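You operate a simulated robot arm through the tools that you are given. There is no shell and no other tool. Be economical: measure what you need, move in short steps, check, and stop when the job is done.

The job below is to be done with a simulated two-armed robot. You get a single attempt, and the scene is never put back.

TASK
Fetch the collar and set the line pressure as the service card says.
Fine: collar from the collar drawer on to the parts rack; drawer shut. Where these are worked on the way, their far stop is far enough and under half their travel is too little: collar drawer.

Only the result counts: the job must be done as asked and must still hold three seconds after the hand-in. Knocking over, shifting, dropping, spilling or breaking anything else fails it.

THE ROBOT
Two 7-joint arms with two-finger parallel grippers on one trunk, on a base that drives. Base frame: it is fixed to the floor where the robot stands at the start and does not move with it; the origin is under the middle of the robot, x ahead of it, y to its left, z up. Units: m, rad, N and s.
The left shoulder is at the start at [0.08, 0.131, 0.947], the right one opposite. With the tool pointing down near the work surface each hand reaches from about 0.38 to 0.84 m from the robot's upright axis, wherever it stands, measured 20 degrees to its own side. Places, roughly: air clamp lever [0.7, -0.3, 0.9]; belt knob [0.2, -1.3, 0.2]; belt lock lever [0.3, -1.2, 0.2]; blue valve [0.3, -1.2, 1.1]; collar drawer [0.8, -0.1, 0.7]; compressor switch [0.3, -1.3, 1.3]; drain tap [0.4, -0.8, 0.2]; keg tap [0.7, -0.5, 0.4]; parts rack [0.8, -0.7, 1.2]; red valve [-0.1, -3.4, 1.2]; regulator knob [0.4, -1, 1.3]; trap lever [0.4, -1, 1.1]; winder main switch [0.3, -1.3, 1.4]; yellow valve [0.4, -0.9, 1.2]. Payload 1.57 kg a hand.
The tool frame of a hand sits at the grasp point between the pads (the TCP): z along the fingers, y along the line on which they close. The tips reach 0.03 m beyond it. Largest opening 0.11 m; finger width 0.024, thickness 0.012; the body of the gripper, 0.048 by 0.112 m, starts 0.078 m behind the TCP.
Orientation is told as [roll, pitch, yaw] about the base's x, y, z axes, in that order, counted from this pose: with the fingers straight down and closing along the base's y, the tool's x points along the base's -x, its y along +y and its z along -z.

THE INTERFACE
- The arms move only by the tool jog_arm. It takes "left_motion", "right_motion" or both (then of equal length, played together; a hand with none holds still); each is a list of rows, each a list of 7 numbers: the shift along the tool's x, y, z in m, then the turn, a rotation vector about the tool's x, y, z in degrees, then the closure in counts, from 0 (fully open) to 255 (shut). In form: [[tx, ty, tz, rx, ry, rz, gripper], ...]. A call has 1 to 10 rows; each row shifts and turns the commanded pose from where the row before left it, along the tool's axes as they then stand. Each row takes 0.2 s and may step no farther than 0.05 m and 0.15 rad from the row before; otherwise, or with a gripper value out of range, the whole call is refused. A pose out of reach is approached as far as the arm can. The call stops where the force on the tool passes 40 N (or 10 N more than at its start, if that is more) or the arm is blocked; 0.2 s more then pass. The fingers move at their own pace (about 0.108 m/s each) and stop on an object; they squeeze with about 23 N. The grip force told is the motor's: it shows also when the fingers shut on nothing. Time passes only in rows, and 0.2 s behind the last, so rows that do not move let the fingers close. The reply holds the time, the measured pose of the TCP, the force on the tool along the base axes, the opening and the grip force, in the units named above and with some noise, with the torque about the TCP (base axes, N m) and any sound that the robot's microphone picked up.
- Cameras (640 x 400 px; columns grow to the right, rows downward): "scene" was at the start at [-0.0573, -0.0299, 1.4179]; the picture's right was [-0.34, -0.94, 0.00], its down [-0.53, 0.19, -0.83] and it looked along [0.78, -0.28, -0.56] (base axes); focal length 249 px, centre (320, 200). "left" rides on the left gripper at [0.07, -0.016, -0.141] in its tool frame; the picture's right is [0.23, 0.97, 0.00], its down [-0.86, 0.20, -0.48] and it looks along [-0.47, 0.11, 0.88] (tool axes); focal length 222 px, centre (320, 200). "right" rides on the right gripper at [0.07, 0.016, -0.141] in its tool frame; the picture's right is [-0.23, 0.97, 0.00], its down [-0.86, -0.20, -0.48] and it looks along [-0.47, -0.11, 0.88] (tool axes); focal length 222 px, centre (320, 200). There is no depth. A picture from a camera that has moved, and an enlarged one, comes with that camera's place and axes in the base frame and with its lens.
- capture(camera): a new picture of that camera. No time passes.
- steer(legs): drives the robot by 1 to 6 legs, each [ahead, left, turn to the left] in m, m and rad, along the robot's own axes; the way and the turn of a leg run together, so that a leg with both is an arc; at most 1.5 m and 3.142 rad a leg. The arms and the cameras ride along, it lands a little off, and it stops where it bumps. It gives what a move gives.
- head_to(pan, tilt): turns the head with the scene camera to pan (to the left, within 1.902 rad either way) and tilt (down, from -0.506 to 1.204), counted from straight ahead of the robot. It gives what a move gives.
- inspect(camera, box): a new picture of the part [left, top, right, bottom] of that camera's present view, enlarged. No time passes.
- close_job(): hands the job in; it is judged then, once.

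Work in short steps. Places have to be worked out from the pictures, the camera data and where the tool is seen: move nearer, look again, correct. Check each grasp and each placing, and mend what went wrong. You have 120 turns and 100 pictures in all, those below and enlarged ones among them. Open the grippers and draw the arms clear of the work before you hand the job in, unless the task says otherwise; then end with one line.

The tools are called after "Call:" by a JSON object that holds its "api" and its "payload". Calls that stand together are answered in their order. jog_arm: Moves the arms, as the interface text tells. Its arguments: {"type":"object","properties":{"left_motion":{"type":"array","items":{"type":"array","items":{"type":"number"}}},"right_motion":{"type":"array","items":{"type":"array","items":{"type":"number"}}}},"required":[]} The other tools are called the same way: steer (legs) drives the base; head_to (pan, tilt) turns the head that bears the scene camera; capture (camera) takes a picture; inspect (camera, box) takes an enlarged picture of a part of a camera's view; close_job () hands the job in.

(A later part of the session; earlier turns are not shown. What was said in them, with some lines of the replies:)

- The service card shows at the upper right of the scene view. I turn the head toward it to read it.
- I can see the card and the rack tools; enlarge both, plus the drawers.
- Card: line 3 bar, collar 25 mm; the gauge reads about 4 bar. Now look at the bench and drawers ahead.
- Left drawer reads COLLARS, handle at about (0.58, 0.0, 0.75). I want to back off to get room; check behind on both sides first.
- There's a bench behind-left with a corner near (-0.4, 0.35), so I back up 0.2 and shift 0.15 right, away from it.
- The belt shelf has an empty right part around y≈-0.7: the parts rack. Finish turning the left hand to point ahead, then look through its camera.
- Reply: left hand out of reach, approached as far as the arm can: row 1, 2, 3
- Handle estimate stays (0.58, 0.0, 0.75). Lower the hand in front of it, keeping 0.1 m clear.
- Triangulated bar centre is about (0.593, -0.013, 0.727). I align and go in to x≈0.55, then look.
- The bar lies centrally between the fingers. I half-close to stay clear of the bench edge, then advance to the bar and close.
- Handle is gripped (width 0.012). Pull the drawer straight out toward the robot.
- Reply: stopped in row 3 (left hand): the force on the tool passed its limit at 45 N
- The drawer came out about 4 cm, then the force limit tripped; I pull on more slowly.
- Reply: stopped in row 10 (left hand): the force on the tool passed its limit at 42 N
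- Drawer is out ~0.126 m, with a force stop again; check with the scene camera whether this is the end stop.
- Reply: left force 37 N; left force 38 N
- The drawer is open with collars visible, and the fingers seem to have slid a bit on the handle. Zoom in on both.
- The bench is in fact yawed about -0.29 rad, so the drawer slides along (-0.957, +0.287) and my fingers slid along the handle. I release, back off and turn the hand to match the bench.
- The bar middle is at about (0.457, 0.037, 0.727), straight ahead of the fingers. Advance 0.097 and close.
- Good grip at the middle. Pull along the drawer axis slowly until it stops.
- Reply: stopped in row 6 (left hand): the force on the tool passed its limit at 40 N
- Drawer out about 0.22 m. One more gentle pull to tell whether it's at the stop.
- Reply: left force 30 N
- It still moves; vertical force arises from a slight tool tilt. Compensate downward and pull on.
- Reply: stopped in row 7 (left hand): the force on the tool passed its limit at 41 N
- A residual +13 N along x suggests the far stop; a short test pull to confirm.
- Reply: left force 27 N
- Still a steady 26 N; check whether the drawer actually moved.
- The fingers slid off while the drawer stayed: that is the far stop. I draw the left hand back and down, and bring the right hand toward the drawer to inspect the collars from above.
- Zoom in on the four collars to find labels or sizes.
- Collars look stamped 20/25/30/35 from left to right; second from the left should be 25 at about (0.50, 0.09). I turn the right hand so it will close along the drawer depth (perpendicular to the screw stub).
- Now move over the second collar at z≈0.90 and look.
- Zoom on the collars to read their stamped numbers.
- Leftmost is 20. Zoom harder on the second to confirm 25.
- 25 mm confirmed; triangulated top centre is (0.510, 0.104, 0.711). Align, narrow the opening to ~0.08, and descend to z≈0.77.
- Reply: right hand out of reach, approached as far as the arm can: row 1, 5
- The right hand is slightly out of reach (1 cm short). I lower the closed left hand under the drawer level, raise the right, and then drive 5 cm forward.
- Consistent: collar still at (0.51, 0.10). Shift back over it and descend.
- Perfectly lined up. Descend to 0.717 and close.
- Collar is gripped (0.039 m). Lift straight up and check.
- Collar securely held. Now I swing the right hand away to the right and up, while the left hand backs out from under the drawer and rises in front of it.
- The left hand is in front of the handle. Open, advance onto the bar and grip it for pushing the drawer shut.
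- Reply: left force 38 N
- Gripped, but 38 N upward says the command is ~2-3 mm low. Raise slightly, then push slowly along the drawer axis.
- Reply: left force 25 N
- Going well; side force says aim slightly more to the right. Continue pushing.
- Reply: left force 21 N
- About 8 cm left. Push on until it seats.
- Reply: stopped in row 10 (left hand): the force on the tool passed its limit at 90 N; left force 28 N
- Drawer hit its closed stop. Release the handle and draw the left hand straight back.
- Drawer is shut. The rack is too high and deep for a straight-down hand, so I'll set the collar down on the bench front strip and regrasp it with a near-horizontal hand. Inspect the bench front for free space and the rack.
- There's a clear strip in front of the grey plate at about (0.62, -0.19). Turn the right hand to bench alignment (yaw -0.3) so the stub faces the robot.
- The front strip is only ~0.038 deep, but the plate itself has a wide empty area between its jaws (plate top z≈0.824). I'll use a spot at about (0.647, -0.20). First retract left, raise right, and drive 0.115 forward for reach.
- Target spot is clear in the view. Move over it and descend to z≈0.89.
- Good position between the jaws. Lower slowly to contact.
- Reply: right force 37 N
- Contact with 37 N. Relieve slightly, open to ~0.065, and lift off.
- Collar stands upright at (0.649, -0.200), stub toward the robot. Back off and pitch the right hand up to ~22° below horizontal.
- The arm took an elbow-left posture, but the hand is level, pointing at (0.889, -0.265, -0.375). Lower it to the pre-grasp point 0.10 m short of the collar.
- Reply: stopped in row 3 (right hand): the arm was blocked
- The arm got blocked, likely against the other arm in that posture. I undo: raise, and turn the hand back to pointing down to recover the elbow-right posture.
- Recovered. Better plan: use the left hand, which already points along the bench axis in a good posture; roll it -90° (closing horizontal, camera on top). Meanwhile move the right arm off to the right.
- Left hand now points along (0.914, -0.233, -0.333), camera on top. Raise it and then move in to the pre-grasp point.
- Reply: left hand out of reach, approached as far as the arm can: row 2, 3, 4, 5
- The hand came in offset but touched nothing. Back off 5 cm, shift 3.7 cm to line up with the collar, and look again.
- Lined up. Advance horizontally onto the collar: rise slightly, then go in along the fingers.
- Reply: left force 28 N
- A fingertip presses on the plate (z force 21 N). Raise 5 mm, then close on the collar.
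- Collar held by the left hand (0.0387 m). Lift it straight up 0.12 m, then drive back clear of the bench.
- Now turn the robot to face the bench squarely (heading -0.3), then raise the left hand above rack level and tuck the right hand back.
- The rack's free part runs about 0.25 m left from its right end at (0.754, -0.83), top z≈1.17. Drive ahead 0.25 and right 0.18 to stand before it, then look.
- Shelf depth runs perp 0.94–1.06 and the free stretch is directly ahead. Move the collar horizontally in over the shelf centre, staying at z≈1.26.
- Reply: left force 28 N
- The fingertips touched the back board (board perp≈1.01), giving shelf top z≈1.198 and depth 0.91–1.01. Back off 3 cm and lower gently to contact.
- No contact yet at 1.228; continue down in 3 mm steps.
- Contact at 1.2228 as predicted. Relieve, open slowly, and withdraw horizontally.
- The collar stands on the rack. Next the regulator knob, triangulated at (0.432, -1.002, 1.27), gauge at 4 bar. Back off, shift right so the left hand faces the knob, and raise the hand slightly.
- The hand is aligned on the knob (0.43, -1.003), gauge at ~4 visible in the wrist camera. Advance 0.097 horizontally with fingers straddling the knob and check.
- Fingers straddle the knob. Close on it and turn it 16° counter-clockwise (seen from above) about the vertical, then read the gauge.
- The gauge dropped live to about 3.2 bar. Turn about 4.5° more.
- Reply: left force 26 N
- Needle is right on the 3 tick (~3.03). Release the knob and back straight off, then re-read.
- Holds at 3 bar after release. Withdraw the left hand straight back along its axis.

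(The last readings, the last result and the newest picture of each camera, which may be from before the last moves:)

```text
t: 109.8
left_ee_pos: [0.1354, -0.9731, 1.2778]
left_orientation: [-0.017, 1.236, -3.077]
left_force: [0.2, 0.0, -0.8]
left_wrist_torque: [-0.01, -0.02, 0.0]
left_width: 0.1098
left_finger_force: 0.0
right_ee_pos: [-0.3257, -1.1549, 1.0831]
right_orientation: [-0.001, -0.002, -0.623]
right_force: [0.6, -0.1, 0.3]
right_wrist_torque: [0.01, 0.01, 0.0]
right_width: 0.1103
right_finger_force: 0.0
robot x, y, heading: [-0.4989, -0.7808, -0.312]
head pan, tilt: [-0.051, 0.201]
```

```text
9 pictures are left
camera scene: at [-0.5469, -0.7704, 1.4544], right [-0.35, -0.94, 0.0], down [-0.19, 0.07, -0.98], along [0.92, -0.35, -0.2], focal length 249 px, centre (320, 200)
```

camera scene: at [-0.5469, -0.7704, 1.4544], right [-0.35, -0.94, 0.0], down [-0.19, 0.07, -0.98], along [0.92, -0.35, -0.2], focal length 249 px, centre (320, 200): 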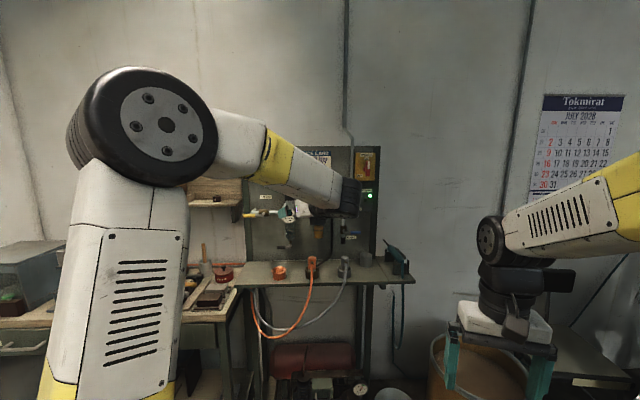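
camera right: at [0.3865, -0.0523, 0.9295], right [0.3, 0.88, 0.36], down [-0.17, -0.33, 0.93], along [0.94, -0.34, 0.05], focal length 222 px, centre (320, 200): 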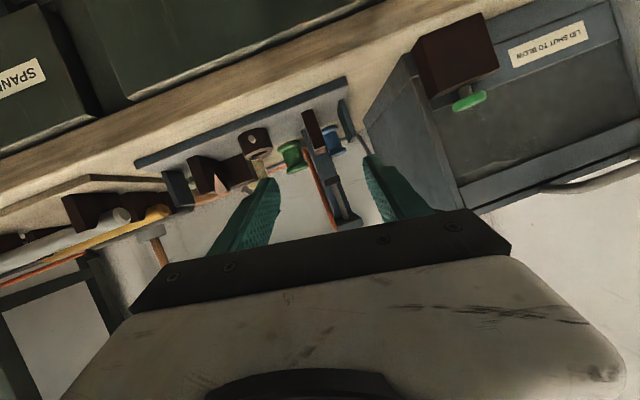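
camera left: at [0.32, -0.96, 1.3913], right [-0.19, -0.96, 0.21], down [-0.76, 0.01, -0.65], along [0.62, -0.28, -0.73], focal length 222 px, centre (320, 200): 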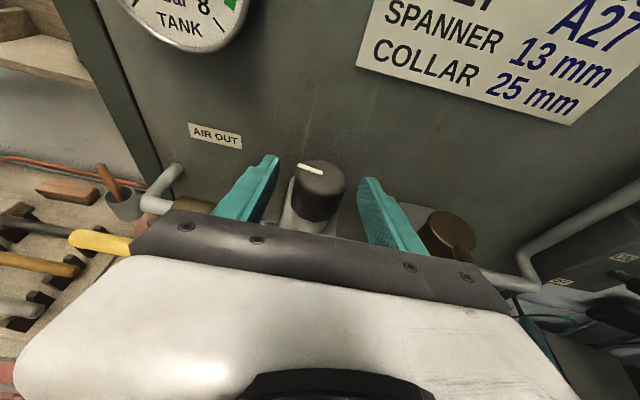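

Final checks: gauge, rack and drawer.

Call:
{"api": "inspect", "payload": {"camera": "scene", "box": [240, 190, 340, 252]}}

Call:
{"api": "inspect", "payload": {"camera": "left", "box": [0, 0, 640, 300]}}

Call:
{"api": "head_to", "payload": {"pan": 0.35, "tilt": 0.35}}

Call:
{"api": "capture", "payload": {"camera": "scene"}}

```text
6.40 times, centred on (290, 221) of scene
camera zoom: at [-0.5469, -0.7704, 1.4544], right [-0.35, -0.94, 0.0], down [-0.19, 0.07, -0.98], along [0.92, -0.35, -0.2], focal length 1592 px, centre (512, 66)
```

zoom: 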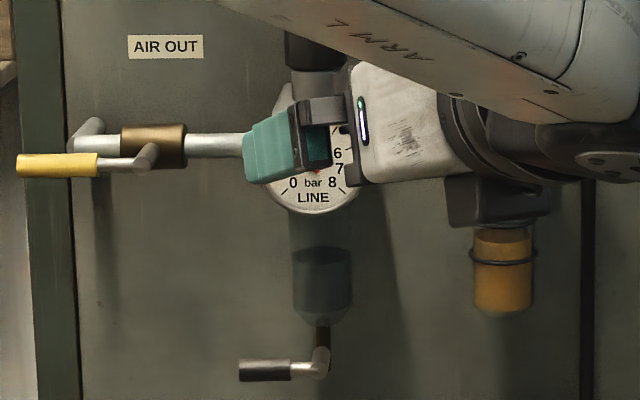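

```text
1.00 times, centred on (320, 150) of left (not enlarged: the box is as wide or as high as the picture)
camera zoom: at [0.0228, -0.9674, 1.3892], right [0.15, -0.97, 0.21], down [-0.71, -0.25, -0.65], along [0.68, -0.05, -0.73], focal length 222 px, centre (320, 250)
```

zoom: 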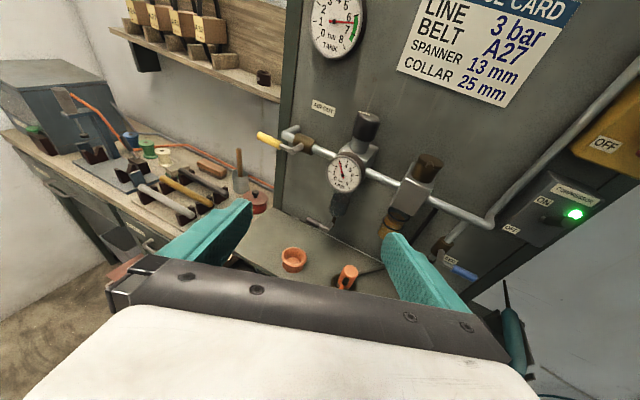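

```text
t: 110.7
left_ee_pos: [0.1349, -0.9749, 1.2775]
left_orientation: [-0.017, 1.235, -3.077]
left_force: [0.3, -0.3, -1.0]
left_wrist_torque: [-0.03, -0.01, 0.04]
left_width: 0.11
left_finger_force: 0.2
right_ee_pos: [-0.326, -1.1547, 1.0834]
right_orientation: [-0.002, -0.003, -0.623]
right_force: [0.3, -0.6, 0.7]
right_wrist_torque: [-0.02, -0.01, 0.0]
right_width: 0.1099
right_finger_force: 0.0
robot x, y, heading: [-0.5055, -0.7817, -0.313]
head pan, tilt: [0.351, 0.351]
```

```text
6 pictures are left
camera scene: at [-0.5411, -0.7338, 1.4404], right [0.04, -1.0, 0.0], down [-0.34, -0.01, -0.94], along [0.94, 0.04, -0.34], focal length 249 px, centre (320, 200)
```

scene: 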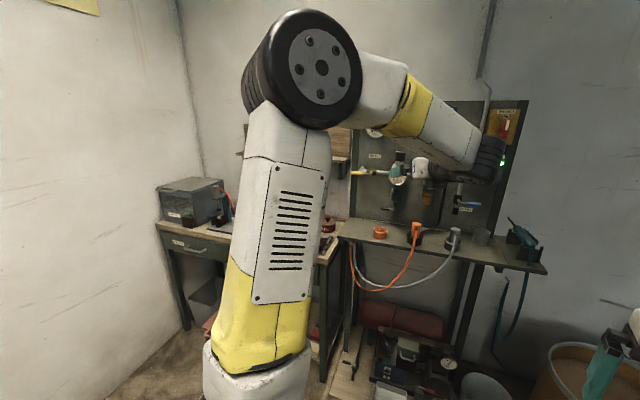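

Collar is on the rack in the wrist view. Zoom in on the drawer front and on the gauge once more.

Call:
{"api": "inspect", "payload": {"camera": "scene", "box": [145, 165, 265, 290]}}

Call:
{"api": "inspect", "payload": {"camera": "left", "box": [320, 95, 372, 150]}}

```text
3.20 times, centred on (205, 228) of scene
camera zoom: at [-0.5411, -0.7338, 1.4404], right [0.04, -1.0, 0.0], down [-0.34, -0.01, -0.94], along [0.94, 0.04, -0.34], focal length 796 px, centre (688, 112)
```

zoom: 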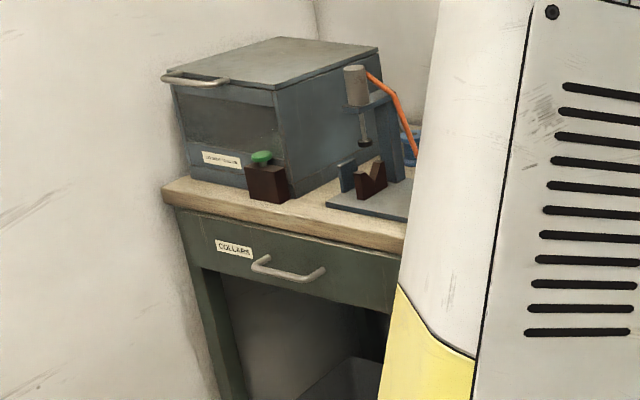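

```text
7.27 times, centred on (346, 122) of left
camera zoom: at [0.0227, -0.9673, 1.3892], right [0.15, -0.97, 0.21], down [-0.71, -0.25, -0.65], along [0.68, -0.05, -0.73], focal length 1615 px, centre (131, 764)
```

zoom: 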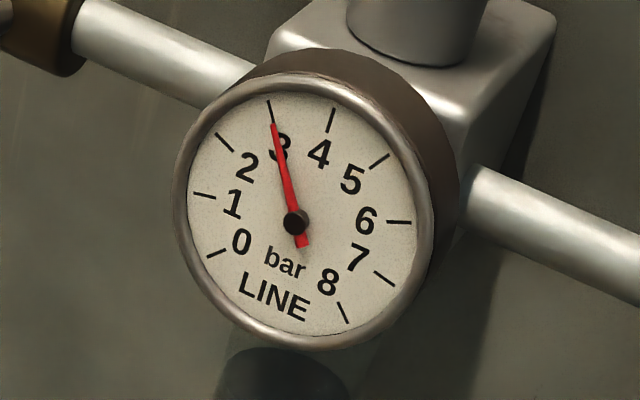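

Drawer is shut, the gauge reads 3 bar, the collar stands on the rack, and both grippers are open and clear. Hand in the job.

Call:
{"api": "close_job", "payload": {}}

```text
The job is handed in.
```

The 25 mm collar is standing on the parts rack, the collar drawer is shut, and the line pressure reads 3 bar; I handed the job in with both grippers open and clear.
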